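You operate a simulated robot arm through the tools that you are given. There is no shell and no other tool. Be economical: measure what you need, move in short steps, check, and stop when the job is done.

You are at the controls of a simulated robot arm. One attempt, no reset.

Task
Put the peg board on the top of the long bench away on the table top. Then put the black propeller on the top of the long bench away on the low right shelf of the rack. Then shut the tin lid. Then open the middle bench drawer, take the blue coupling from the inside of the middle bench drawer and put it on the clear pane, then shut the drawer. Then take the black servo on the top of the long bench and put it away on the low right shelf of the rack. Then take the blue thruster on the top of the long bench and put it away on the shelf under the green bench. Keep to this order. Set down upright: black servo, blue thruster.

It is judged by the outcome, as a careful person would: the job done as asked, and still so three seconds after it is handed in. It fails if anything else is knocked over, pushed out of place, dropped, spilled or broken. A push-on lid holds only when it is set on centred and level and pressed home; a screw cap is set on level and turned clockwise until tight.

Robot
A 7-joint arm with a two-finger parallel gripper on a trunk, on a base that drives. Base frame: it is fixed to the floor where the robot stands at the start and does not move with it; the origin is under the middle of the robot, x ahead of it, y to its left, z up; the surface under the hand at the start is at about z = 861. Readings come in mm, degrees, newtons and seconds.
With the tool pointing down near the work surface it reaches from about 520 to 960 mm from the robot's upright axis, wherever it stands. Its first joint turns from -166.0 to 166.0 degrees. Places, roughly: black propeller [750, 250, 1000]; black servo (6x3x4 cm) [1000, -100, 900]; blue coupling (3x3x4 cm) [800, 600, 500]; blue thruster (7x7x13 cm) [1100, 0, 900]; clear pane (19x15x1 cm) [-1100, 1800, 800]; low right shelf of the rack [-6600, 700, 600]; middle bench drawer [700, 600, 500]; peg board [500, 0, 750]; shelf under the green bench [-500, -1500, 200]; table top [-1500, 1700, 800]; tin lid [800, 400, 900]. Payload 3.91 kg.
The tool frame sits at the grasp point between the pads (the TCP): z along the fingers, y along the line on which they close. The tips reach 30 mm beyond it. Largest opening 110 mm; finger width 20, thickness 10; the body of the gripper, 48 by 112 mm, starts 55 mm behind the TCP.
Orientation is told as [roll, pitch, yaw] about the base's x, y, z axes, in that order, counted from this pose: with the fingers straight down and closing along the base's y, the tool's x points along the base's -x, its y along +y and its z along -z.

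Tools
- The arm moves only by the tool apply_moves. Its argument "motion" is one flat list of numbers, 7 for each row, row after row: the shift along the tool's x, y, z in mm, then the turn, a rotation vector about the tool's x, y, z in rad, then the opening, from 0 (shut) to 1 (fully open). In form: [dx, dy, dz, rx, ry, rz, gripper, dx, dy, dz, rx, ry, rz, gripper, ...]. A call has 1 to 10 rows; each row shifts and turns the commanded pose from where the row before left it, along the tool's axes as they then stand. A row lasts 0.2 s, in which the tool goes at most 50 mm and 8.6 degrees; a call with a longer step from one row to the next is refused whole, and so is a gripper value outside its range. A pose out of reach is approached as far as the arm can. The call stops where the force on the tool passes 40 N (or 10 N more than at its start, if that is more) or the arm is blocked; 0.2 s more then pass. Each finger travels about 72 mm/s and halts on what it meets, pressing with about 38 N; the grip force reading is that of the motor and also rises with nothing between the fingers. The clock runs only during rows and for 0.2 s after the last one: add rows that do not move to give the fingers time. It gives the time, the measured TCP pose, the force on the tool (base axes), the opening and the grip force at its end, in the units of the frame above (readings bear some noise), with the torque about the TCP (base axes, N m) and any sound that the robot's microphone picked up, and new pictures: "pictures" is both (left out), scene, wrist or none.
- Cameras (640 x 400 px; columns grow to the right, rows downward): "scene" is now at [240, 38, 1418.3]; the picture's right is [0.44, -0.90, 0.00], its down [-0.67, -0.33, -0.67] and it looks along [0.60, 0.29, -0.75] (base axes); focal length 252 px, centre (320, 200). "wrist" rides on the gripper at [72, 17, -103] in the tool frame; the picture's right is [-0.23, 0.97, 0.00], its down [-0.76, -0.18, -0.62] and it looks along [-0.61, -0.14, 0.78] (tool axes); focal length 222 px, centre (320, 200). There is no depth. A picture from a camera that has moved, and an enlarged one, comes with that camera's place and axes in the base frame and with its lens.
- raise_lower(by): slides the trunk up (or, below 0, down) by that many mm; the arm and the scene camera ride with it, the base frame stays. It gives what a move gives, with no picture.
- base_move(legs): drives the robot by 1 to 6 legs, each [ahead, left, turn to the left] in mm, mm and degrees, along the robot's own axes; the way and the turn of a leg run together, so that a leg with both is an arc; at most 1500 mm and 180 degrees a leg. The arm and the cameras ride along, it lands a little off, and it stops where it bumps. It gives what a move gives, and a new picture of the scene camera.
- turn_head(pan, tilt): turns the head with the scene camera to pan (to the left, within 86 degrees either way) and tilt (down, from -29 to 69), counted from straight ahead of the robot. It gives what a move gives, and a new picture of the scene camera.
- inspect(camera, box): a new picture of the part [left, top, right, bottom] of that camera's present view, enlarged. No time passes.
- sign_off(): hands the job in; it is judged then, once.

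Work in short steps. Places have to be worked out from the pictures, the camera data and where the tool is seen: move nearer, look again, correct. Check each grasp and each placing, and mend what went wrong. You have 196 turns and 260 pictures in all, those below and enlarged ones among them. Open the gripper and draw the arm clear of the work before you hand the job in, unless the task says otherwise; then end with one line.

The tools are called after ">>>" by a JSON object that holds its "method" and its "body". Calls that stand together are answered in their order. apply_moves: Moves the arm, as the interface text tells. Its arguments: {"type":"object","properties":{"motion":{"type":"array"},"pictures":{"type":"string","enum":["both","scene","wrist","none"]}},"required":["motion"]} The other tools are called the same way: raise_lower (by) slides the trunk up or down; base_move (legs) drives the base; turn_head (pan, tilt) turns the head that bears the scene camera; inspect (camera, box) takes an enlarged picture of a part of a camera's view; sign_off () hands the job in.

At the start:

```text
t: 0.0
tcp_pos: [494.7, 190.3, 1152.1]
tcp_rot: [0.0, 0.1, 0.0]
contact_force: [-0.6, 0.3, -0.8]
wrist_torque: [0.0, 0.0, 0.01]
finger_gap: 109.9
grasp_force: 0.2
trunk travel left (down, up): [-625.0, 57.0]
robot x, y, heading: [1.8, 2.2, -0.1]
head pan, tilt: [26.1, 48.3]
```

scene: 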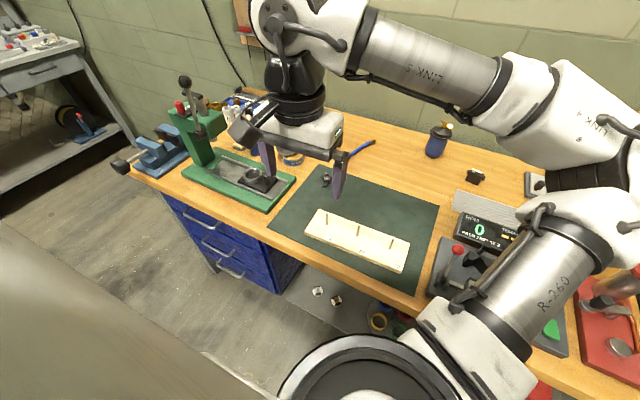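
wrist: 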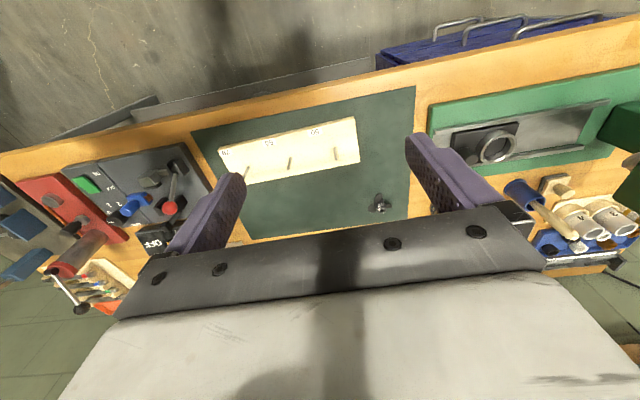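

The bench with peg board is ahead of me. I enlarge the scene to identify the items first.

>>> {"method": "inspect", "body": {"camera": "scene", "box": [100, 60, 340, 210]}}

>>> {"method": "inspect", "body": {"camera": "scene", "box": [280, 120, 560, 295]}}

>>> {"method": "turn_head", "body": {"pan": -15, "tilt": 45}}

```text
2.67 times, centred on (220, 135) of scene
camera zoom: at [240.0, 38.0, 1418.3], right [0.44, -0.9, 0.0], down [-0.67, -0.33, -0.67], along [0.6, 0.29, -0.75], focal length 672 px, centre (587, 373)
```

zoom: 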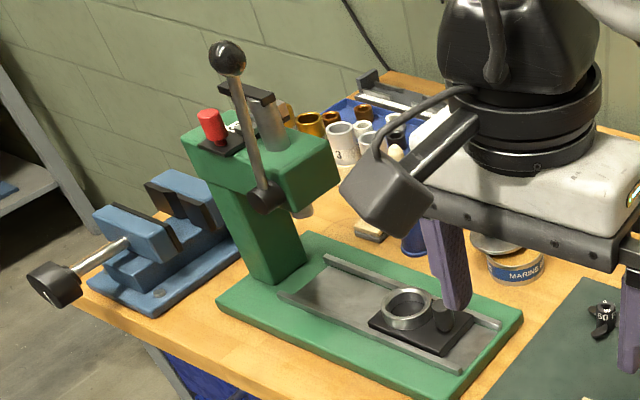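

```text
2.29 times, centred on (420, 208) of scene
camera zoom: at [240.0, 38.0, 1418.3], right [0.44, -0.9, 0.0], down [-0.67, -0.33, -0.67], along [0.6, 0.29, -0.75], focal length 576 px, centre (91, 183)
```

zoom: 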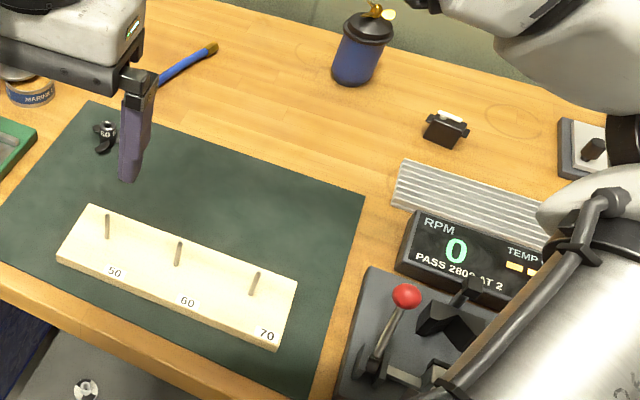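

```text
t: 1.1
tcp_pos: [495.4, 190.8, 1152.9]
tcp_rot: [0.0, 0.0, 0.0]
contact_force: [0.1, 0.6, 0.3]
wrist_torque: [-0.01, -0.02, -0.01]
finger_gap: 110.1
grasp_force: 0.0
trunk travel left (down, up): [-625.0, 57.0]
robot x, y, heading: [0.5, -0.3, 0.0]
head pan, tilt: [-15.0, 45.0]
camera scene: at [248.1, -17.6, 1422.9], right [-0.26, -0.97, 0.0], down [-0.68, 0.18, -0.71], along [0.68, -0.18, -0.71], focal length 252 px, centre (320, 200)
```

scene: 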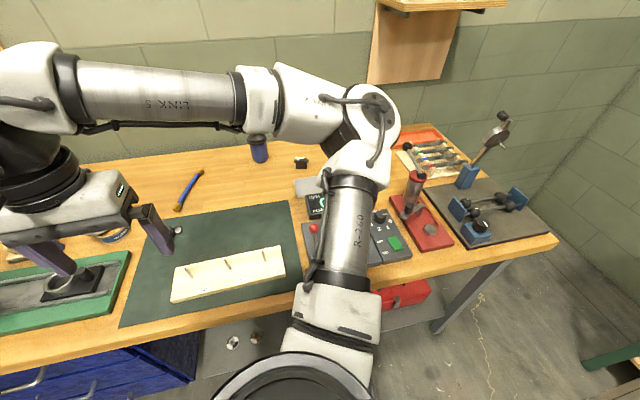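

The propeller is the small three-blade item on the mat; the peg board lies at roughly [600, 108]. I move over the board and begin turning the gripper to close along x.

>>> {"method": "apply_moves", "body": {"motion": [-26, -20, 15, 0, 0, -0.148, 1, -26, -20, 15, 0, 0, -0.148, 1, -26, -20, 15, 0, 0, -0.148, 1, 0, 0, 0, 0, 0, -0.148, 1, 0, 0, 0, 0, 0, -0.148, 1, 0, 0, 0, 0, 0, -0.148, 1, 0, 0, 0, 0, 0, -0.148, 1, 0, 0, 0, 0, 0, -0.148, 1, 0, 0, 0, 0, 0, -0.148, 1, 0, 0, 0, 0, 0, -0.148, 1]}}

```text
t: 3.3
tcp_pos: [574.8, 146.7, 1107.2]
tcp_rot: [0.0, 0.0, 84.8]
contact_force: [0.3, 0.6, 0.2]
wrist_torque: [0.01, -0.04, 0.0]
finger_gap: 110.1
grasp_force: 0.0
out of reach, approached as far as the arm can: row 10
trunk travel left (down, up): [-625.0, 57.0]
robot x, y, heading: [3.8, 1.4, 0.1]
head pan, tilt: [-15.0, 45.0]
camera scene: at [248.0, -17.4, 1423.0], right [-0.26, -0.97, 0.0], down [-0.68, 0.18, -0.71], along [0.68, -0.18, -0.71], focal length 252 px, centre (320, 200)
camera wrist: at [551.1, 74.8, 1210.3], right [-0.95, 0.32, 0.0], down [0.25, 0.74, 0.62], along [0.2, 0.59, -0.78], focal length 222 px, centre (320, 200)
```

scene: 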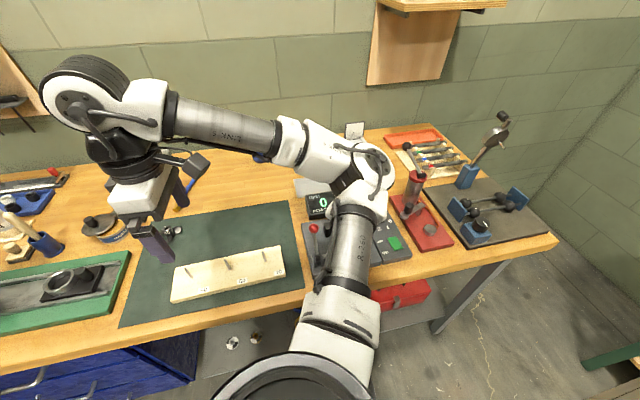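
wrist: 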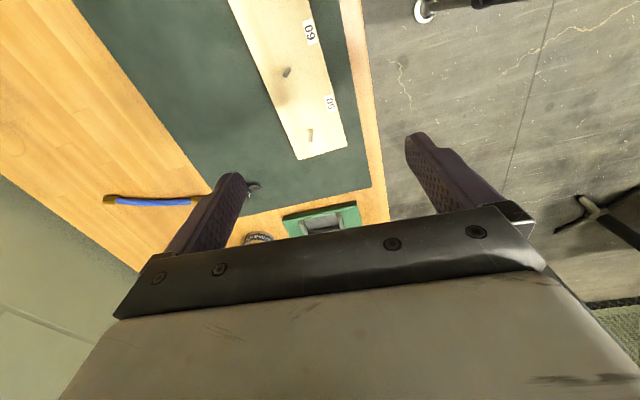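

The board's edges run almost along y, centre about [602, 107], width about 85. I move over it and go down part way, finishing the turn.

>>> {"method": "apply_moves", "body": {"motion": [10, -8, 33, 0, 0, -0.03, 1, 10, -8, 33, 0, 0, -0.03, 1, 10, -8, 33, 0, 0, -0.03, 1, 8, -6, 33, 0, 0, 0, 1]}}

```text
t: 4.3
tcp_pos: [538.9, 138.9, 1009.4]
tcp_rot: [0.0, -0.1, 89.8]
contact_force: [-0.1, -0.2, -0.3]
wrist_torque: [0.02, 0.01, 0.01]
finger_gap: 110.1
grasp_force: 0.0
out of reach, approached as far as the arm can: row 1, 2, 3, 4
trunk travel left (down, up): [-625.0, 57.0]
robot x, y, heading: [3.1, 2.7, 0.3]
head pan, tilt: [-15.0, 45.0]
camera scene: at [248.1, -17.6, 1422.9], right [-0.26, -0.97, 0.0], down [-0.68, 0.18, -0.71], along [0.68, -0.18, -0.71], focal length 252 px, centre (320, 200)
camera wrist: at [520.6, 64.9, 1112.9], right [-0.97, 0.23, 0.0], down [0.18, 0.76, 0.62], along [0.14, 0.61, -0.78], focal length 222 px, centre (320, 200)
```

scene: 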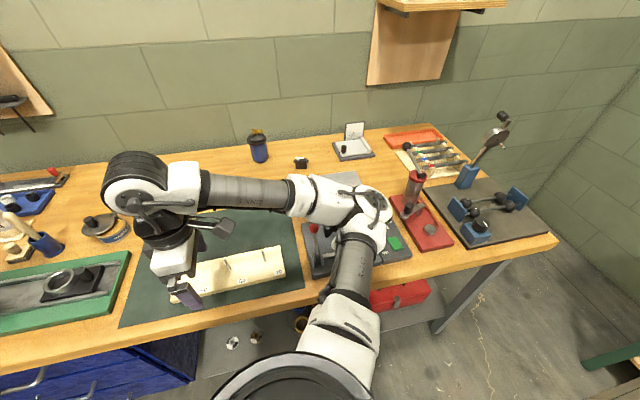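
wrist: 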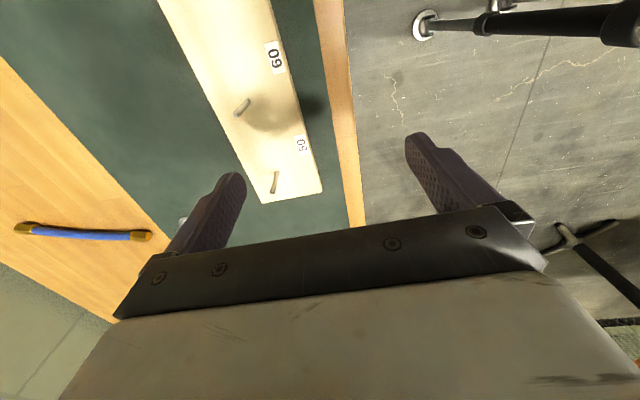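

The arm hits a limit with the wrist turned this way, so I back up and turn to yaw −90 instead, which grips the same way.

>>> {"method": "apply_moves", "body": {"motion": [0, 0, -30, 0, 0, 0.149, 1, 0, 0, -20, 0, 0, 0.149, 1, 0, 0, 0, 0, 0, 0.149, 1, 0, 0, 0, 0, 0, 0.149, 1, 0, 0, 0, 0, 0, 0.149, 1, 0, 0, 0, 0, 0, 0.149, 1, 0, 0, 0, 0, 0, 0.149, 1, 0, 0, 0, 0, 0, 0.149, 1, 0, 0, 0, 0, 0, 0.149, 1, 0, 0, 0, 0, 0, 0.149, 1], "pictures": "none"}}

>>> {"method": "apply_moves", "body": {"motion": [0, 0, 0, 0, 0, 0.149, 1, 0, 0, 0, 0, 0, 0.149, 1, 0, 0, 0, 0, 0, 0.149, 1, 0, 0, 0, 0, 0, 0.149, 1, 0, 0, 0, 0, 0, 0.149, 1, 0, 0, 0, 0, 0, 0.149, 1, 0, 0, 0, 0, 0, 0.149, 1, 0, 0, 0, 0, 0, 0.149, 1, 0, 0, 0, 0, 0, 0.149, 1, 0, 0, 0, 0, 0, 0.149, 1]}}

```text
t: 6.5
tcp_pos: [538.1, 134.0, 1060.3]
tcp_rot: [0.1, 0.0, 4.3]
contact_force: [0.9, 0.3, -0.1]
wrist_torque: [0.0, 0.0, 0.03]
finger_gap: 110.3
grasp_force: 0.0
trunk travel left (down, up): [-625.0, 57.0]
robot x, y, heading: [-3.3, 0.3, 0.2]
head pan, tilt: [-15.0, 45.0]
```

```text
t: 8.7
tcp_pos: [539.5, 133.3, 1060.8]
tcp_rot: [0.0, -0.1, -81.0]
contact_force: [-0.7, 0.3, 0.3]
wrist_torque: [0.03, -0.02, -0.02]
finger_gap: 110.1
grasp_force: 0.1
trunk travel left (down, up): [-625.0, 57.0]
robot x, y, heading: [0.1, 6.2, 0.1]
head pan, tilt: [-15.0, 45.0]
camera scene: at [247.9, -17.7, 1423.0], right [-0.26, -0.97, 0.0], down [-0.68, 0.18, -0.71], along [0.68, -0.18, -0.71], focal length 252 px, centre (320, 200)
camera wrist: at [543.9, 207.9, 1164.9], right [1.0, -0.07, 0.0], down [-0.06, -0.78, 0.62], along [-0.04, -0.62, -0.78], focal length 222 px, centre (320, 200)
```

scene: 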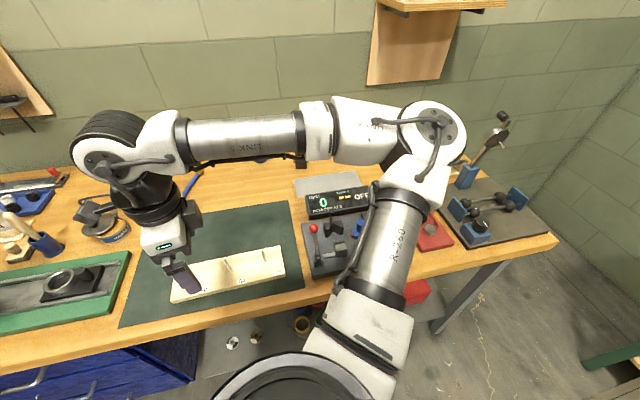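
wrist: 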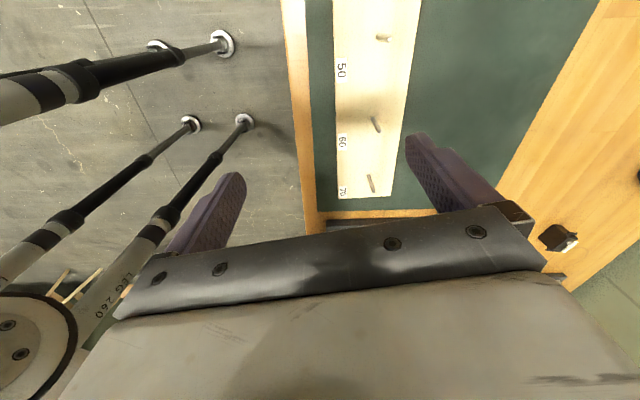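

Board spans x 558–644, y −20…235, aligned with y. I centre over it, finish the turn to −90 and descend to 960.

>>> {"method": "apply_moves", "body": {"motion": [-17.6, 28, 20, 0, 0, 0, 1, -17.6, 28, 20, 0, 0, 0, 1, 0, 0, 30, 0, 0, 0.08, 1, 0, 0, 30, 0, 0, 0.077, 1, 0, 0, 0, 0, 0, 0, 1]}}

```text
t: 9.9
tcp_pos: [600.5, 108.1, 959.2]
tcp_rot: [0.0, 0.1, -89.9]
contact_force: [0.7, 0.4, 0.4]
wrist_torque: [-0.01, 0.01, -0.01]
finger_gap: 110.1
grasp_force: 0.0
trunk travel left (down, up): [-625.0, 57.0]
robot x, y, heading: [0.8, -1.9, 0.1]
head pan, tilt: [-15.0, 45.0]
camera scene: at [247.9, -17.7, 1423.0], right [-0.26, -0.97, 0.0], down [-0.68, 0.18, -0.71], along [0.68, -0.18, -0.71], focal length 252 px, centre (320, 200)
camera wrist: at [617.4, 179.8, 1063.7], right [0.97, -0.23, 0.0], down [-0.18, -0.76, 0.62], along [-0.14, -0.61, -0.78], focal length 222 px, centre (320, 200)
```

scene: 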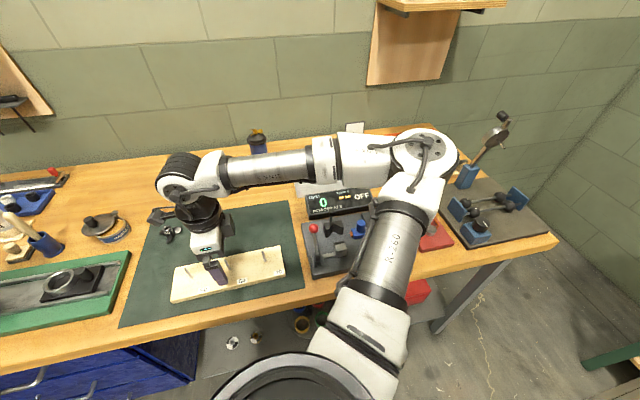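
wrist: 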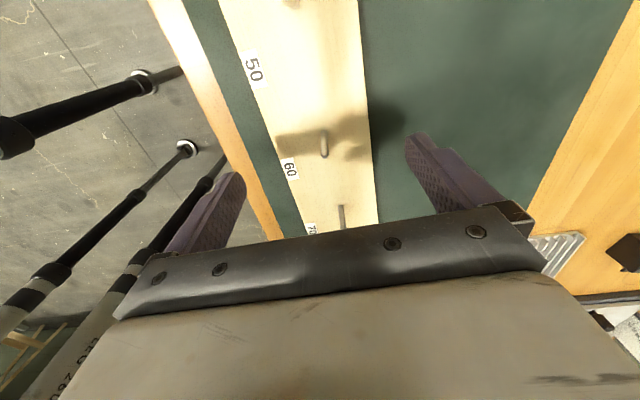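

The board is centred between the fingers. I go down to z ≈ 898 and close.

>>> {"method": "apply_moves", "body": {"motion": [0, 0, 31, 0, 0, 0, 1, 0, 0, 30, 0, 0, 0, 1, 0, 0, 0, 0, 0, 0, 0.6, 0, 0, 0, 0, 0, 0, 0.5, 0, 0, 0, 0, 0, 0, 0.5]}}

```text
t: 11.1
tcp_pos: [599.3, 107.5, 899.8]
tcp_rot: [0.0, 0.1, -89.9]
contact_force: [5.7, -0.3, 0.0]
wrist_torque: [0.05, -0.44, -0.03]
finger_gap: 84.7
grasp_force: 37.8
trunk travel left (down, up): [-625.0, 57.0]
robot x, y, heading: [1.8, -3.2, 0.1]
head pan, tilt: [-15.0, 45.0]
camera scene: at [248.4, -17.7, 1422.9], right [-0.26, -0.97, 0.0], down [-0.68, 0.18, -0.71], along [0.68, -0.18, -0.71], focal length 252 px, centre (320, 200)
camera wrist: at [615.5, 178.7, 1002.8], right [0.97, -0.22, 0.0], down [-0.18, -0.76, 0.62], along [-0.14, -0.61, -0.78], focal length 222 px, centre (320, 200)
```

scene: 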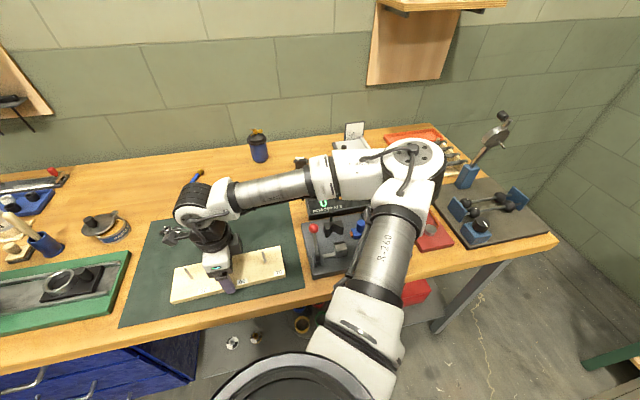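
wrist: 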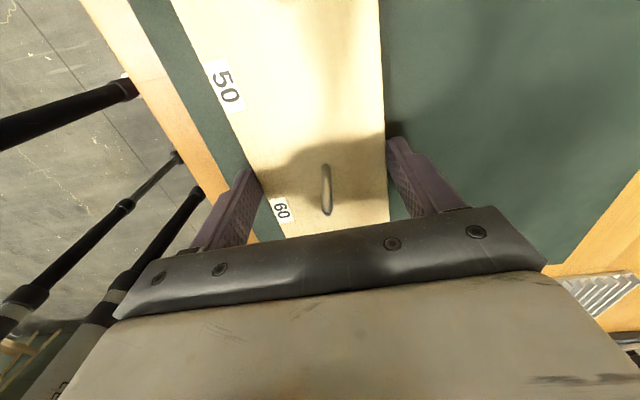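

Gripped (gap 84.7). I lift straight up and pan the head left to see where the table is.

>>> {"method": "apply_moves", "body": {"motion": [0, 0, -40, 0, 0, 0, 0.5, 0, 0, -45, 0, 0, 0, 0.5, 0, 0, -45, 0, 0, 0, 0.5, 0, 0, -45, 0, 0, 0, 0.5, 0, 0, -25, 0, 0, 0, 0.5], "pictures": "wrist"}}

>>> {"method": "turn_head", "body": {"pan": 86, "tilt": 25}}

>>> {"method": "turn_head", "body": {"pan": -86, "tilt": 25}}

```text
t: 12.3
tcp_pos: [600.4, 107.1, 1099.4]
tcp_rot: [0.0, 0.1, -89.8]
contact_force: [-0.3, 0.2, -6.6]
wrist_torque: [-0.05, 0.01, 0.0]
finger_gap: 85.0
grasp_force: 38.0
trunk travel left (down, up): [-625.0, 57.0]
robot x, y, heading: [0.6, 1.8, 0.2]
head pan, tilt: [-15.0, 45.0]
camera wrist: at [616.8, 179.4, 1202.7], right [0.97, -0.22, 0.0], down [-0.17, -0.76, 0.62], along [-0.14, -0.61, -0.78], focal length 222 px, centre (320, 200)
```

wrist: 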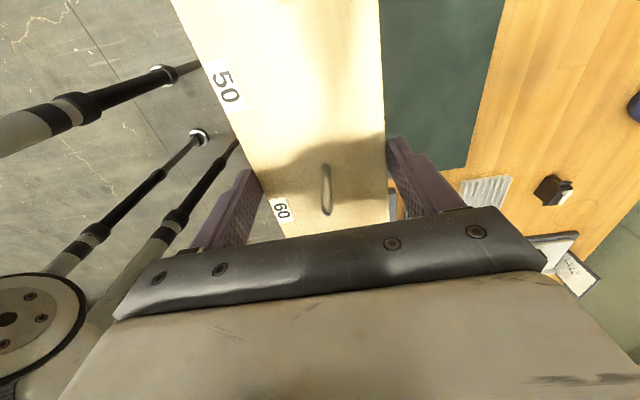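

```text
t: 14.1
tcp_pos: [599.9, 108.3, 1098.2]
tcp_rot: [0.0, 0.0, -89.8]
contact_force: [-1.1, 0.7, -5.9]
wrist_torque: [0.02, -0.01, -0.01]
finger_gap: 84.7
grasp_force: 37.6
trunk travel left (down, up): [-625.0, 57.0]
robot x, y, heading: [0.4, -3.4, 0.1]
head pan, tilt: [85.9, 25.0]
camera scene: at [176.5, 95.4, 1453.4], right [1.0, -0.07, 0.0], down [-0.03, -0.42, -0.91], along [0.06, 0.9, -0.42], focal length 252 px, centre (320, 200)
```

scene: 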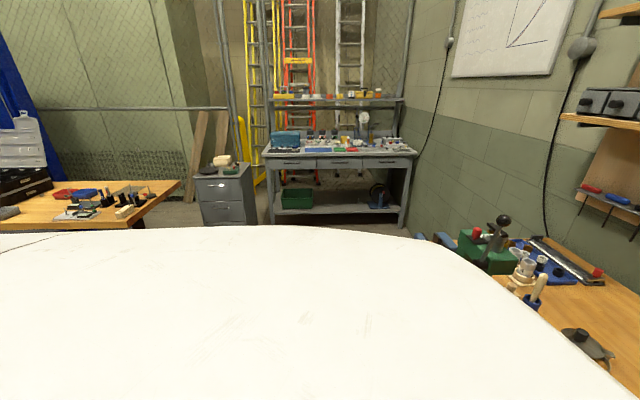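

```text
t: 16.6
tcp_pos: [599.9, 107.8, 1096.9]
tcp_rot: [0.0, 0.0, -89.8]
contact_force: [0.0, -0.2, -5.9]
wrist_torque: [-0.04, 0.02, -0.02]
finger_gap: 84.7
grasp_force: 37.9
trunk travel left (down, up): [-625.0, 57.0]
robot x, y, heading: [0.2, 4.9, 0.2]
head pan, tilt: [-85.9, 25.0]
camera scene: at [176.5, -88.4, 1453.4], right [-1.0, -0.07, 0.0], down [-0.03, 0.42, -0.91], along [0.06, -0.9, -0.42], focal length 252 px, centre (320, 200)
```

scene: 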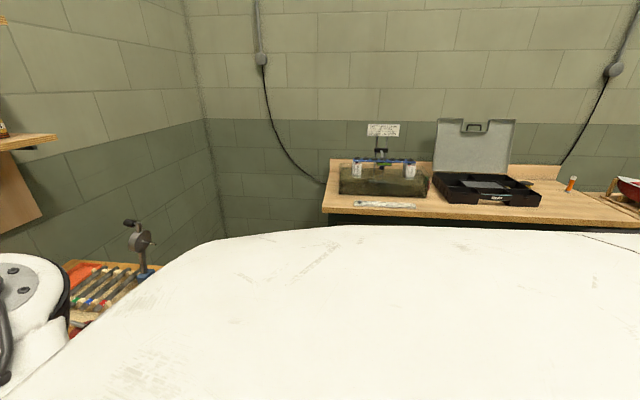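

The wooden table is at back-left (near right corner about [−700, 1230]). I back away from the bench, then turn left and look.

>>> {"method": "base_move", "body": {"legs": [[-700, 0, 0], [0, 0, 90]]}}

>>> {"method": "turn_head", "body": {"pan": 40, "tilt": 25}}

```text
t: 24.4
tcp_pos: [-804.7, 601.5, 1099.3]
tcp_rot: [0.0, 0.0, -0.5]
contact_force: [0.2, 0.2, -5.3]
wrist_torque: [0.02, -0.03, 0.03]
finger_gap: 84.8
grasp_force: 38.2
trunk travel left (down, up): [-625.0, 57.0]
robot x, y, heading: [-702.4, -5.3, 89.4]
head pan, tilt: [-85.9, 25.0]
camera scene: at [-610.2, 178.8, 1453.5], right [0.06, -1.0, 0.0], down [-0.42, -0.03, -0.91], along [0.9, 0.06, -0.42], focal length 252 px, centre (320, 200)
```

scene: 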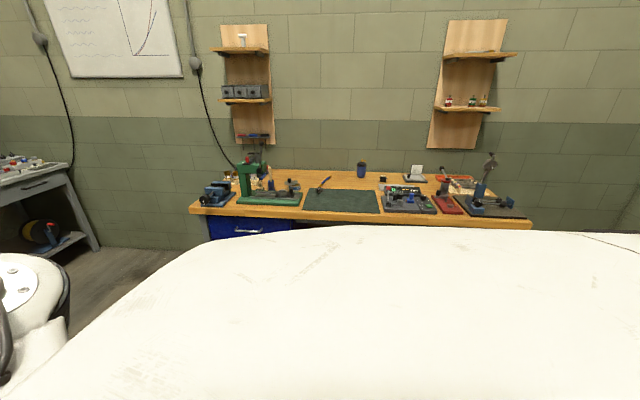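

```text
t: 26.5
tcp_pos: [-804.4, 601.4, 1097.9]
tcp_rot: [0.0, 0.0, -0.4]
contact_force: [-0.3, 0.1, -5.7]
wrist_torque: [0.02, 0.01, -0.04]
finger_gap: 84.9
grasp_force: 37.8
trunk travel left (down, up): [-625.0, 57.0]
robot x, y, heading: [-707.4, -3.9, 89.3]
head pan, tilt: [40.0, 25.0]
camera scene: at [-760.6, 244.4, 1453.4], right [0.77, 0.63, 0.0], down [0.27, -0.33, -0.91], along [-0.58, 0.7, -0.42], focal length 252 px, centre (320, 200)
```

scene: 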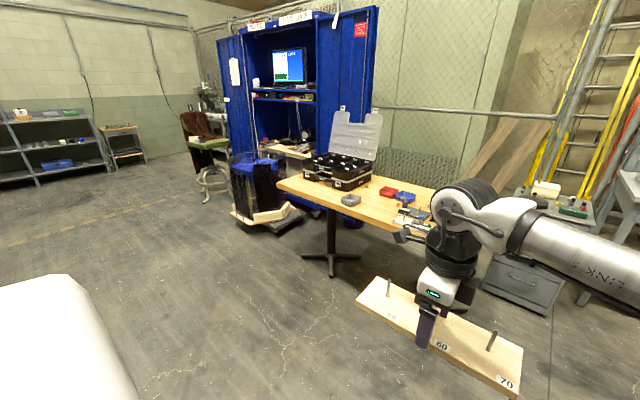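

The table's near edge is at about y ≈ 1340, x from −2100 to −700. I drive nearer and look down at it.

>>> {"method": "base_move", "body": {"legs": [[0, 600, 0.5], [550, 0, 0]]}}

>>> {"method": "turn_head", "body": {"pan": 0, "tilt": 35}}

```text
t: 34.1
tcp_pos: [-1365.7, 1154.2, 1097.9]
tcp_rot: [0.0, 0.1, -0.1]
contact_force: [0.3, 0.3, -5.8]
wrist_torque: [-0.01, -0.03, 0.0]
finger_gap: 84.8
grasp_force: 37.9
trunk travel left (down, up): [-625.0, 57.0]
robot x, y, heading: [-1259.0, 553.8, 89.8]
head pan, tilt: [40.0, 25.0]
camera scene: at [-1320.2, 798.5, 1453.3], right [0.77, 0.64, 0.0], down [0.27, -0.33, -0.91], along [-0.58, 0.7, -0.42], focal length 252 px, centre (320, 200)
```

scene: 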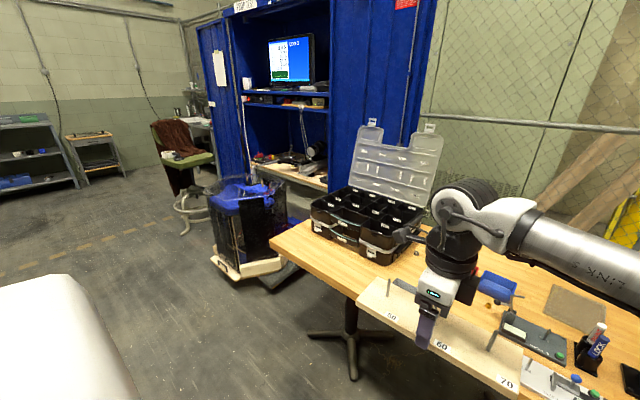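

```text
t: 35.1
tcp_pos: [-1366.9, 1154.2, 1097.5]
tcp_rot: [0.0, 0.0, -0.1]
contact_force: [0.3, -0.1, -5.6]
wrist_torque: [0.02, -0.02, 0.0]
finger_gap: 84.6
grasp_force: 38.0
trunk travel left (down, up): [-625.0, 57.0]
robot x, y, heading: [-1261.4, 552.0, 89.8]
head pan, tilt: [0.0, 35.0]
camera scene: at [-1261.0, 815.4, 1437.7], right [1.0, 0.0, 0.0], down [0.0, -0.57, -0.82], along [0.0, 0.82, -0.57], focal length 252 px, centre (320, 200)
```

scene: 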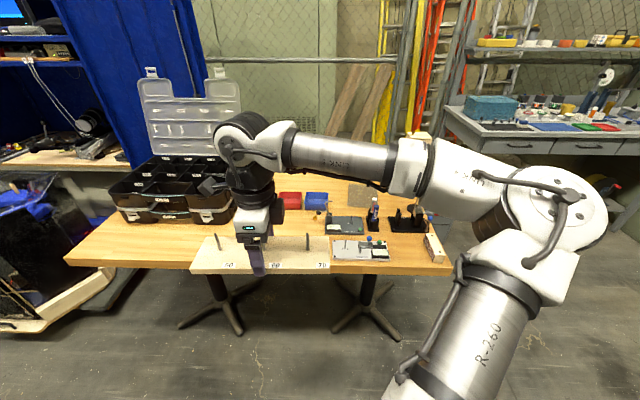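

There is free table in front of the open black case, around [−1800, 1480]. I drive so the board is above it.

>>> {"method": "base_move", "body": {"legs": [[0, 434, 0.2], [325, 0, 0]]}}

>>> {"method": "turn_head", "body": {"pan": 0, "tilt": 50}}

```text
t: 40.8
tcp_pos: [-1802.1, 1481.8, 1098.0]
tcp_rot: [0.0, 0.1, 0.7]
contact_force: [-0.6, 0.3, -6.5]
wrist_torque: [0.01, -0.02, 0.02]
finger_gap: 84.6
grasp_force: 37.8
trunk travel left (down, up): [-625.0, 57.0]
robot x, y, heading: [-1687.9, 884.4, 90.8]
head pan, tilt: [0.0, 35.0]
camera scene: at [-1692.1, 1145.3, 1437.5], right [1.0, 0.01, 0.0], down [0.01, -0.57, -0.82], along [-0.01, 0.82, -0.57], focal length 252 px, centre (320, 200)
```

scene: 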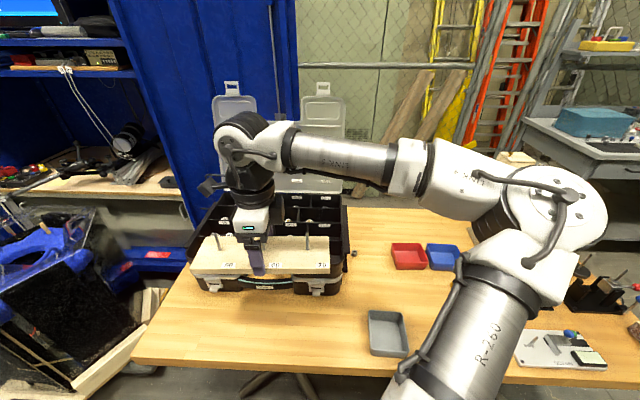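

```text
t: 41.5
tcp_pos: [-1802.7, 1482.3, 1098.1]
tcp_rot: [0.0, 0.0, 0.9]
contact_force: [1.1, -0.6, -7.1]
wrist_torque: [0.02, -0.02, -0.03]
finger_gap: 84.7
grasp_force: 38.0
trunk travel left (down, up): [-625.0, 57.0]
robot x, y, heading: [-1688.2, 880.4, 90.7]
head pan, tilt: [0.0, 50.0]
camera scene: at [-1692.0, 1133.6, 1416.0], right [1.0, 0.01, 0.0], down [0.01, -0.77, -0.64], along [-0.01, 0.64, -0.77], focal length 252 px, centre (320, 200)
```

scene: 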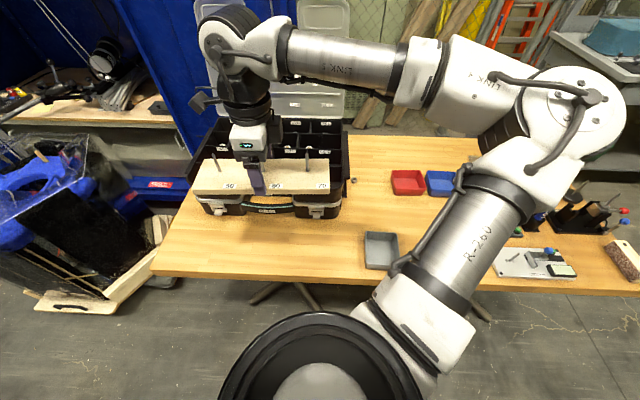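

Clear spot below the board, between case front (y≈1600) and table edge (y≈1390). I lower the trunk most of the way, then descend with the arm watching force.

>>> {"method": "raise_lower", "body": {"by": -220}}

>>> {"method": "turn_head", "body": {"pan": 0, "tilt": 50}}

```text
t: 43.9
tcp_pos: [-1803.0, 1481.2, 879.7]
tcp_rot: [0.0, 0.0, 0.7]
contact_force: [-0.2, 0.1, -6.2]
wrist_torque: [0.0, 0.03, -0.02]
finger_gap: 84.8
grasp_force: 37.7
trunk travel left (down, up): [-405.0, 277.0]
robot x, y, heading: [-1689.0, 885.8, 90.5]
head pan, tilt: [0.0, 50.0]
```

```text
t: 44.5
tcp_pos: [-1802.6, 1481.9, 878.6]
tcp_rot: [0.0, 0.1, 0.8]
contact_force: [0.2, -0.5, -6.6]
wrist_torque: [-0.02, -0.03, 0.01]
finger_gap: 84.6
grasp_force: 38.6
trunk travel left (down, up): [-405.0, 277.0]
robot x, y, heading: [-1687.3, 881.4, 90.6]
head pan, tilt: [0.0, 50.0]
camera scene: at [-1691.9, 1133.4, 1195.9], right [1.0, 0.01, 0.0], down [0.01, -0.77, -0.64], along [-0.01, 0.64, -0.77], focal length 252 px, centre (320, 200)
```

scene: 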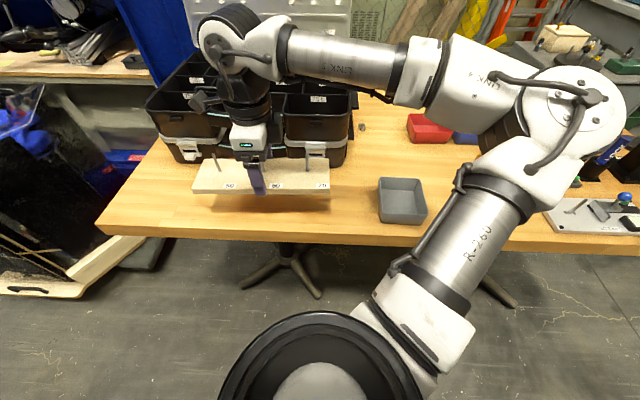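

Board hovers over free table. I descend in small steps until contact.

>>> {"method": "apply_moves", "body": {"motion": [0, -8, 20, 0, 0, 0, 0.5, 0, 0, 10, 0, 0, 0, 0.5, 0, 0, 5, 0, 0, 0, 0.5, 0, 0, 5, 0, 0, 0, 0.5, 0, 0, 5, 0, 0, 0, 0.5, 0, 0, 5, 0, 0, 0, 0.5], "pictures": "scene"}}

```text
t: 45.9
tcp_pos: [-1803.2, 1474.2, 826.4]
tcp_rot: [0.0, -0.1, 0.9]
contact_force: [-0.3, 0.5, -5.5]
wrist_torque: [0.03, -0.01, -0.02]
finger_gap: 84.6
grasp_force: 38.4
trunk travel left (down, up): [-405.0, 277.0]
robot x, y, heading: [-1687.3, 882.9, 90.3]
head pan, tilt: [0.0, 50.0]
camera scene: at [-1691.9, 1133.4, 1195.9], right [1.0, 0.01, 0.0], down [0.01, -0.77, -0.64], along [-0.01, 0.64, -0.77], focal length 252 px, centre (320, 200)
```

scene: 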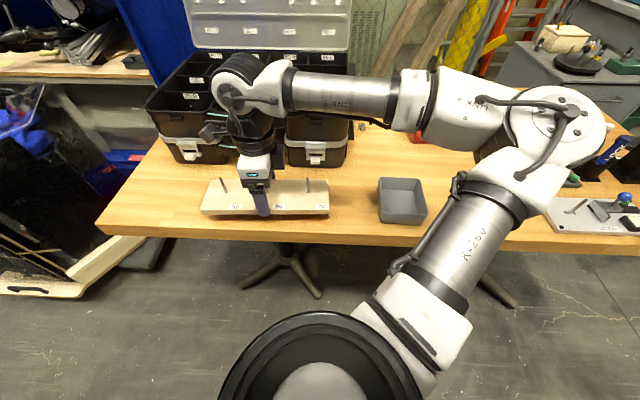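

No contact yet; I keep descending.

>>> {"method": "apply_moves", "body": {"motion": [0, 0, 5, 0, 0, 0, 0.5, 0, 0, 5, 0, 0, 0, 0.5, 0, 0, 4, 0, 0, 0, 0.5, 0, 0, 4, 0, 0, 0, 0.5, 0, 0, 4, 0, 0, 0, 0.5, 0, 0, 4, 0, 0, 0, 0.5, 0, 0, 4, 0, 0, 0, 0.5, 0, 0, 4, 0, 0, 0, 0.5], "pictures": "scene"}}

```text
t: 47.7
tcp_pos: [-1803.1, 1474.3, 796.3]
tcp_rot: [0.1, 0.1, 0.8]
contact_force: [0.5, -2.4, 16.1]
wrist_torque: [-0.71, -0.73, -0.17]
finger_gap: 84.6
grasp_force: 37.9
trunk travel left (down, up): [-405.0, 277.0]
robot x, y, heading: [-1690.6, 885.8, 90.7]
head pan, tilt: [0.0, 50.0]
camera scene: at [-1691.8, 1132.1, 1196.8], right [1.0, 0.01, 0.0], down [0.01, -0.77, -0.64], along [-0.01, 0.64, -0.77], focal length 252 px, centre (320, 200)
```

scene: 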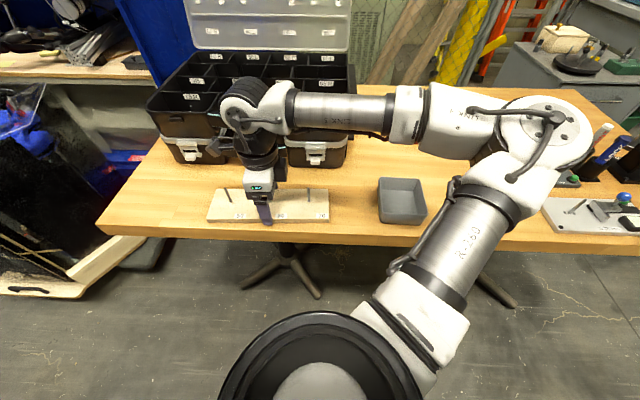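

The board is pressed on the table (table z ≈ 758). I open and lift away.

>>> {"method": "apply_moves", "body": {"motion": [0, 0, -1, 0, 0, 0, 0.6, 0, 0, 0, 0, 0, 0, 0.9, 0, 0, 0, 0, 0, 0, 1, 0, 0, 0, 0, 0, 0, 1, 0, 0, -30, 0, 0, 0, 1, 0, 0, -40, 0, 0, 0, 1, 0, 0, -50, 0, 0, 0, 1, 0, 0, -50, 0, 0, 0, 1]}}

>>> {"method": "turn_head", "body": {"pan": -55, "tilt": 30}}

```text
t: 49.5
tcp_pos: [-1800.9, 1475.2, 965.5]
tcp_rot: [0.0, 0.0, 0.7]
contact_force: [0.1, 0.7, -0.2]
wrist_torque: [0.02, 0.02, -0.01]
finger_gap: 109.9
grasp_force: 0.0
trunk travel left (down, up): [-405.0, 277.0]
robot x, y, heading: [-1687.9, 885.5, 90.5]
head pan, tilt: [0.0, 50.0]
camera scene: at [-1691.9, 1133.0, 1196.0], right [1.0, 0.01, 0.0], down [0.01, -0.77, -0.64], along [-0.01, 0.64, -0.77], focal length 252 px, centre (320, 200)
camera wrist: at [-1873.9, 1491.0, 1068.2], right [0.21, 0.98, 0.0], down [0.76, -0.17, 0.62], along [0.61, -0.13, -0.78], focal length 222 px, centre (320, 200)
```

scene: 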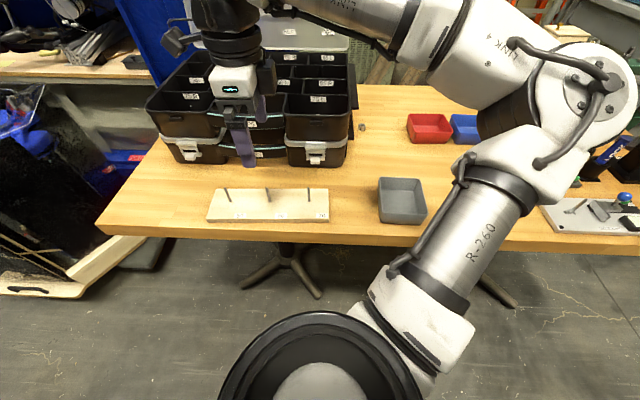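
wrist: 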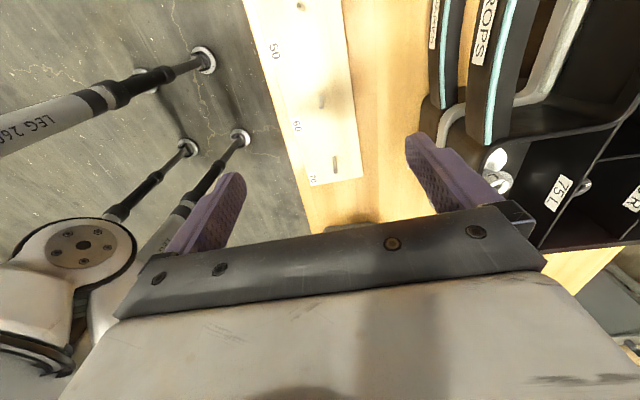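

```text
t: 50.7
tcp_pos: [-1801.3, 1475.2, 963.5]
tcp_rot: [0.0, 0.1, 0.8]
contact_force: [-0.6, -0.5, -0.7]
wrist_torque: [-0.02, -0.01, -0.05]
finger_gap: 110.1
grasp_force: 0.1
trunk travel left (down, up): [-405.0, 277.0]
robot x, y, heading: [-1694.6, 882.2, 90.4]
head pan, tilt: [-55.0, 30.0]
camera scene: at [-1617.6, 1108.8, 1225.5], right [0.58, -0.81, 0.0], down [-0.41, -0.29, -0.87], along [0.7, 0.5, -0.5], focal length 252 px, centre (320, 200)
```

scene: 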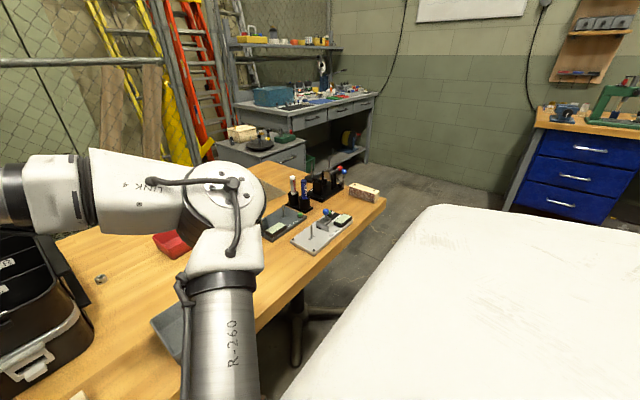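

Peg board sits upright on the table, released. Now I raise the trunk and drive back to the long bench for the propeller.

>>> {"method": "raise_lower", "body": {"by": 220}}

>>> {"method": "base_move", "body": {"legs": [[-400, 0, 0], [0, 0, -90.5], [1500, -380, 0], [200, 0, 0]]}}

>>> {"method": "turn_head", "body": {"pan": 15, "tilt": 48}}

```text
t: 53.0
tcp_pos: [-1801.9, 1475.7, 1185.2]
tcp_rot: [0.0, 0.0, 0.8]
contact_force: [-0.2, 0.6, 0.7]
wrist_torque: [0.01, -0.03, 0.01]
finger_gap: 109.8
grasp_force: 0.1
trunk travel left (down, up): [-625.0, 57.0]
robot x, y, heading: [-1685.0, 886.4, 90.5]
head pan, tilt: [-55.0, 30.0]
```

```text
refused: leg 3 is longer than a leg can be; nothing moved
```

```text
t: 54.5
tcp_pos: [-1801.0, 1477.2, 1184.5]
tcp_rot: [-0.1, 0.0, 0.9]
contact_force: [-0.7, 0.5, 0.1]
wrist_torque: [0.0, -0.04, -0.02]
finger_gap: 110.0
grasp_force: 0.1
trunk travel left (down, up): [-625.0, 57.0]
robot x, y, heading: [-1689.5, 880.9, 90.5]
head pan, tilt: [15.0, 48.0]
camera scene: at [-1712.2, 1132.0, 1418.8], right [0.96, 0.27, 0.0], down [0.2, -0.72, -0.67], along [-0.18, 0.64, -0.74], focal length 252 px, centre (320, 200)
```

scene: 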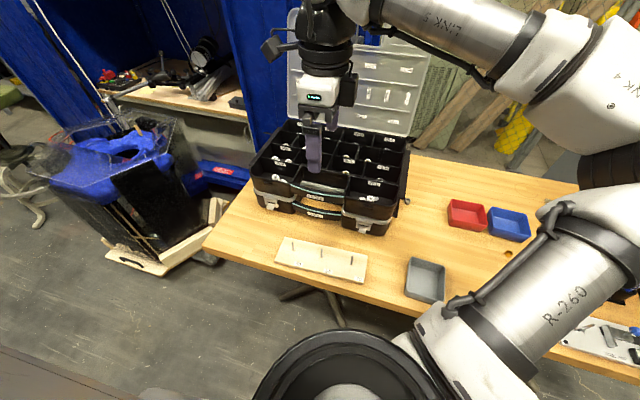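

The third leg was too long; I split it.

>>> {"method": "base_move", "body": {"legs": [[-500, 0, 0], [0, 0, -90.5], [1000, -130, 0], [680, -100, 0]]}}

>>> {"method": "turn_head", "body": {"pan": 12, "tilt": 48}}

```text
t: 69.6
tcp_pos: [573.9, 139.6, 1182.4]
tcp_rot: [0.0, 0.0, -92.9]
contact_force: [0.4, 0.0, -0.6]
wrist_torque: [0.03, 0.02, -0.03]
finger_gap: 110.0
grasp_force: 0.1
trunk travel left (down, up): [-625.0, 57.0]
robot x, y, heading: [-23.5, 61.6, -3.1]
head pan, tilt: [15.0, 48.0]
camera scene: at [221.3, 74.8, 1418.7], right [0.21, -0.98, 0.0], down [-0.73, -0.16, -0.67], along [0.65, 0.14, -0.74], focal length 252 px, centre (320, 200)
```

scene: 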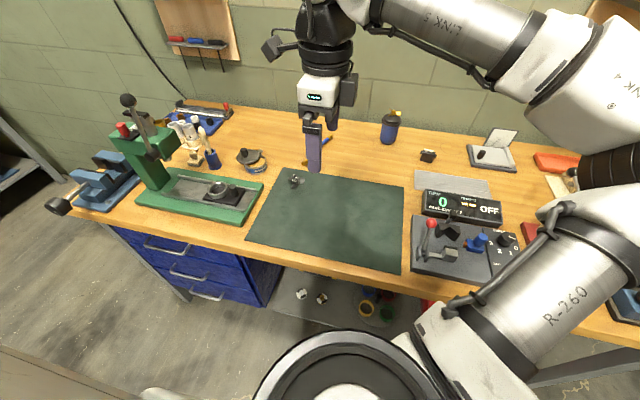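

```text
t: 70.3
tcp_pos: [572.9, 139.4, 1185.1]
tcp_rot: [0.0, 0.0, -92.9]
contact_force: [0.4, 0.0, -0.2]
wrist_torque: [0.01, -0.01, 0.03]
finger_gap: 110.0
grasp_force: 0.0
trunk travel left (down, up): [-625.0, 57.0]
robot x, y, heading: [-24.7, 61.6, -3.0]
head pan, tilt: [12.0, 48.0]
camera scene: at [221.6, 70.9, 1418.8], right [0.16, -0.99, 0.0], down [-0.73, -0.12, -0.67], along [0.66, 0.11, -0.74], focal length 252 px, centre (320, 200)
```

scene: 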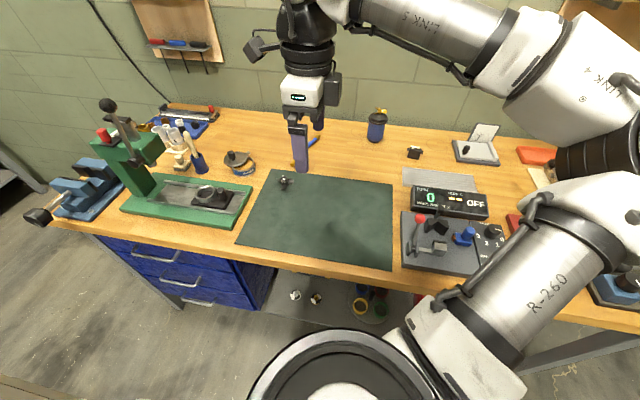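

The propeller is at about [775, 273]. I move the gripper above it and look with the wrist camera.

>>> {"method": "apply_moves", "body": {"motion": [22, 29.3, 20, 0, 0, 0, 1, 22, 29.3, 20, 0, 0, 0, 1, 22, 29.3, 20, 0, 0, 0, 1, 22, 29.3, 30, 0, 0, 0, 1, 22, 29.3, 30, 0, 0, 0, 1, 22, 29.3, 30, 0, 0, 0, 1, 0, 0, 0, 0, 0, 0, 1]}}

```text
t: 71.9
tcp_pos: [753.7, 262.6, 1036.0]
tcp_rot: [0.1, 0.0, -92.7]
contact_force: [-0.2, 0.7, -0.4]
wrist_torque: [0.02, 0.01, -0.04]
finger_gap: 110.0
grasp_force: 0.0
trunk travel left (down, up): [-625.0, 57.0]
robot x, y, heading: [-28.9, 64.3, -2.9]
head pan, tilt: [12.0, 48.0]
camera scene: at [221.3, 70.6, 1418.8], right [0.16, -0.99, 0.0], down [-0.73, -0.12, -0.67], along [0.66, 0.11, -0.74], focal length 252 px, centre (320, 200)
camera wrist: at [774.2, 333.9, 1139.3], right [0.96, -0.27, 0.0], down [-0.21, -0.75, 0.62], along [-0.17, -0.6, -0.78], focal length 222 px, centre (320, 200)
```

scene: 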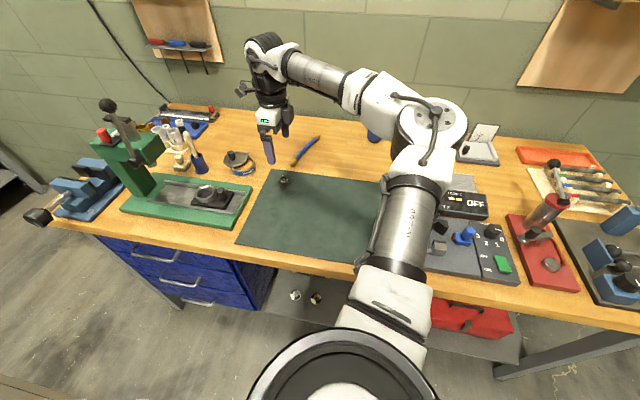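
wrist: 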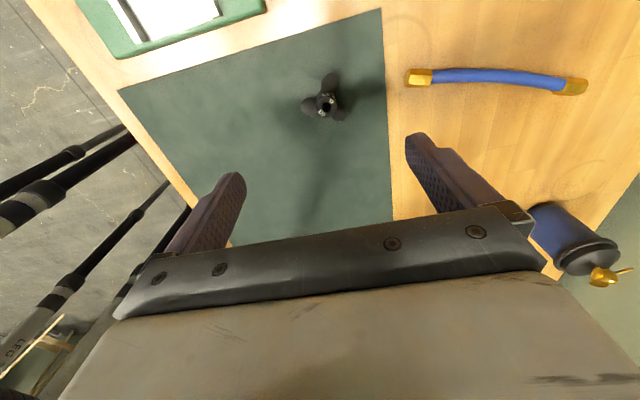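

>>> {"method": "inspect", "body": {"camera": "wrist", "box": [270, 60, 380, 130]}}

```text
5.71 times, centred on (325, 95) of wrist
camera zoom: at [774.2, 333.9, 1139.3], right [0.96, -0.27, 0.0], down [-0.21, -0.75, 0.62], along [-0.17, -0.6, -0.78], focal length 1269 px, centre (291, 800)
```

zoom: 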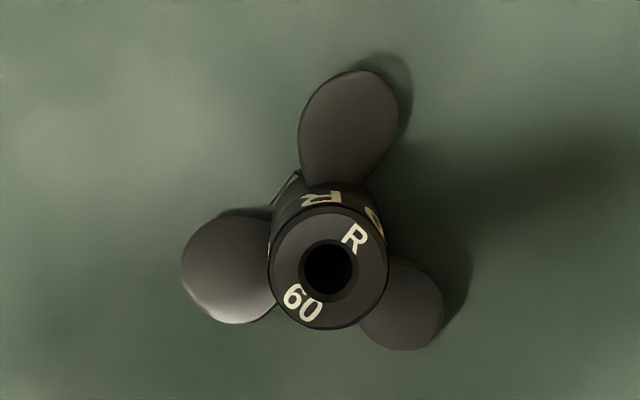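

The propeller stands with its hub up at about [763, 266], hub top ~900, blades near the mat. I'll grip the hub above the blades: first down to z 940 to check alignment.

>>> {"method": "apply_moves", "body": {"motion": [2, 5, 32, 0, 0, 0, 1, 2, 4, 32, 0, 0, 0, 1, 0, 0, 32, 0, 0, 0, 0.7, 0, 0, 0, 0, 0, 0, 0.6]}}

>>> {"method": "inspect", "body": {"camera": "wrist", "box": [220, 110, 420, 235]}}

```text
t: 72.9
tcp_pos: [762.1, 265.0, 939.2]
tcp_rot: [0.0, 0.1, -92.6]
contact_force: [0.6, -0.6, 0.1]
wrist_torque: [-0.01, 0.0, 0.0]
finger_gap: 66.1
grasp_force: 0.1
trunk travel left (down, up): [-625.0, 57.0]
robot x, y, heading: [-25.3, 63.7, -3.3]
head pan, tilt: [12.0, 48.0]
camera scene: at [221.5, 70.8, 1418.8], right [0.16, -0.99, 0.0], down [-0.73, -0.12, -0.67], along [0.66, 0.11, -0.74], focal length 252 px, centre (320, 200)
camera wrist: at [783.1, 336.5, 1043.5], right [0.96, -0.27, 0.0], down [-0.21, -0.75, 0.62], along [-0.17, -0.6, -0.78], focal length 222 px, centre (320, 200)
```

scene: 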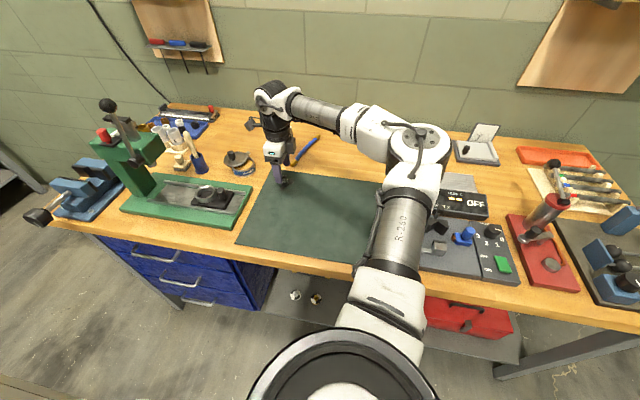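
wrist: 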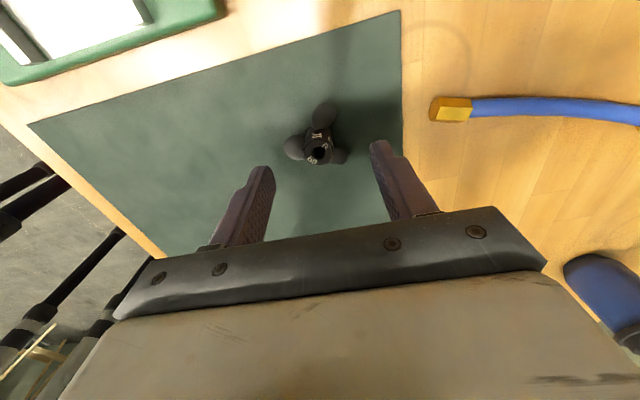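

```text
3.20 times, centred on (320, 172) of wrist
camera zoom: at [783.1, 336.5, 1043.5], right [0.96, -0.27, 0.0], down [-0.21, -0.75, 0.62], along [-0.17, -0.6, -0.78], focal length 711 px, centre (320, 288)
```

zoom: 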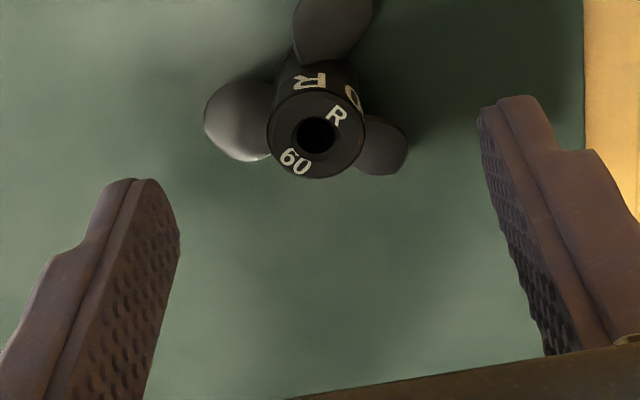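

Aligned. Hub top ≈ 893, blades ≈ 872. I descend to TCP ≈ 910 and close.

>>> {"method": "apply_moves", "body": {"motion": [0, 0, 15, 0, 0, 0, 0.6, 0, 0, 14, 0, 0, 0, 0.6, 0, 0, 0, 0, 0, 0, 0.3, 0, 0, 0, 0, 0, 0, 0.1, 0, 0, 0, 0, 0, 0, 0.1, 0, 0, 0, 0, 0, 0, 0.1], "pictures": "wrist"}}

>>> {"method": "inspect", "body": {"camera": "wrist", "box": [220, 110, 420, 235]}}

```text
t: 74.3
tcp_pos: [763.9, 267.7, 909.0]
tcp_rot: [0.0, 0.0, -92.9]
contact_force: [0.0, 1.3, 3.3]
wrist_torque: [0.02, 0.0, -0.01]
finger_gap: 19.0
grasp_force: 38.0
trunk travel left (down, up): [-625.0, 57.0]
robot x, y, heading: [-27.2, 62.6, -3.0]
head pan, tilt: [12.0, 48.0]
camera wrist: at [784.1, 337.8, 1012.5], right [0.96, -0.27, 0.0], down [-0.21, -0.75, 0.62], along [-0.17, -0.6, -0.78], focal length 222 px, centre (320, 200)
```

wrist: 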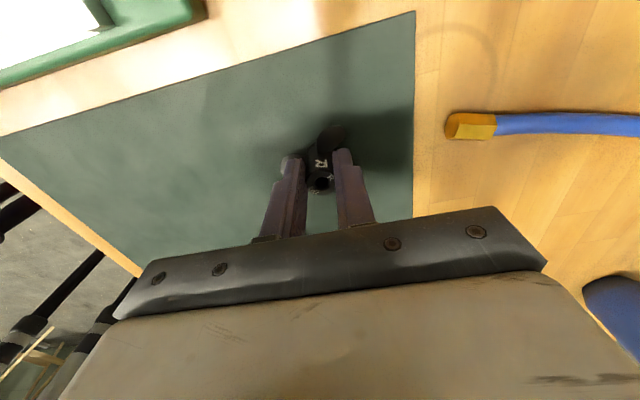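

```text
3.20 times, centred on (320, 172) of wrist
camera zoom: at [784.1, 337.8, 1012.5], right [0.96, -0.27, 0.0], down [-0.21, -0.75, 0.62], along [-0.17, -0.6, -0.78], focal length 711 px, centre (320, 288)
```

zoom: 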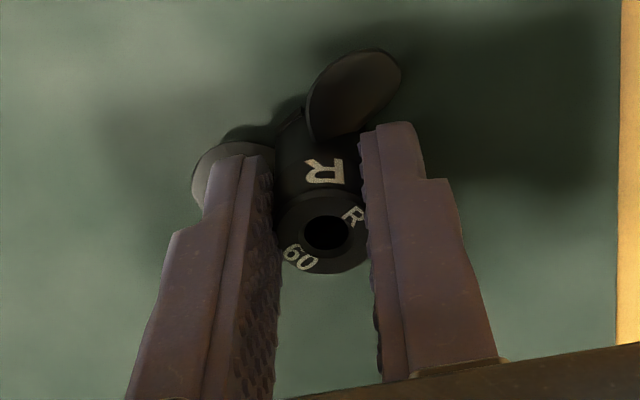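

Hub gripped (gap 19). I lift and check it holds.

>>> {"method": "apply_moves", "body": {"motion": [0, 0, -30, 0, 0, 0, 0.1, 0, 0, -45, 0, 0, 0, 0.1, 0, 0, -50, 0, 0, 0, 0.1, 0, 0, -50, 0, 0, 0, 0.1], "pictures": "wrist"}}

```text
t: 75.3
tcp_pos: [766.6, 269.6, 1086.4]
tcp_rot: [-0.1, -0.2, -92.7]
contact_force: [0.2, 0.5, -0.2]
wrist_torque: [-0.03, -0.02, 0.03]
finger_gap: 18.8
grasp_force: 37.6
trunk travel left (down, up): [-625.0, 57.0]
robot x, y, heading: [-24.9, 60.9, -3.0]
head pan, tilt: [12.0, 48.0]
camera wrist: at [786.3, 340.7, 1189.7], right [0.96, -0.27, 0.0], down [-0.21, -0.75, 0.62], along [-0.17, -0.6, -0.78], focal length 222 px, centre (320, 200)
```

wrist: 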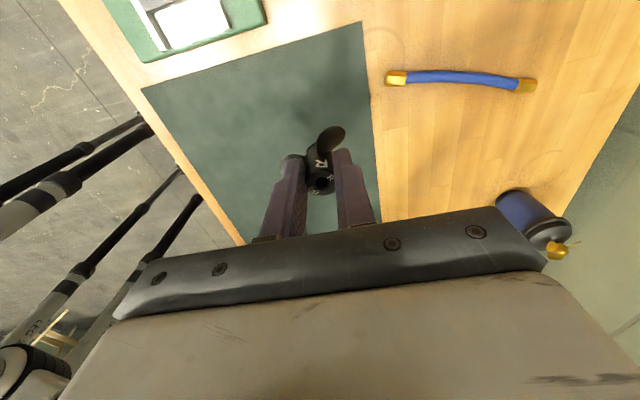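

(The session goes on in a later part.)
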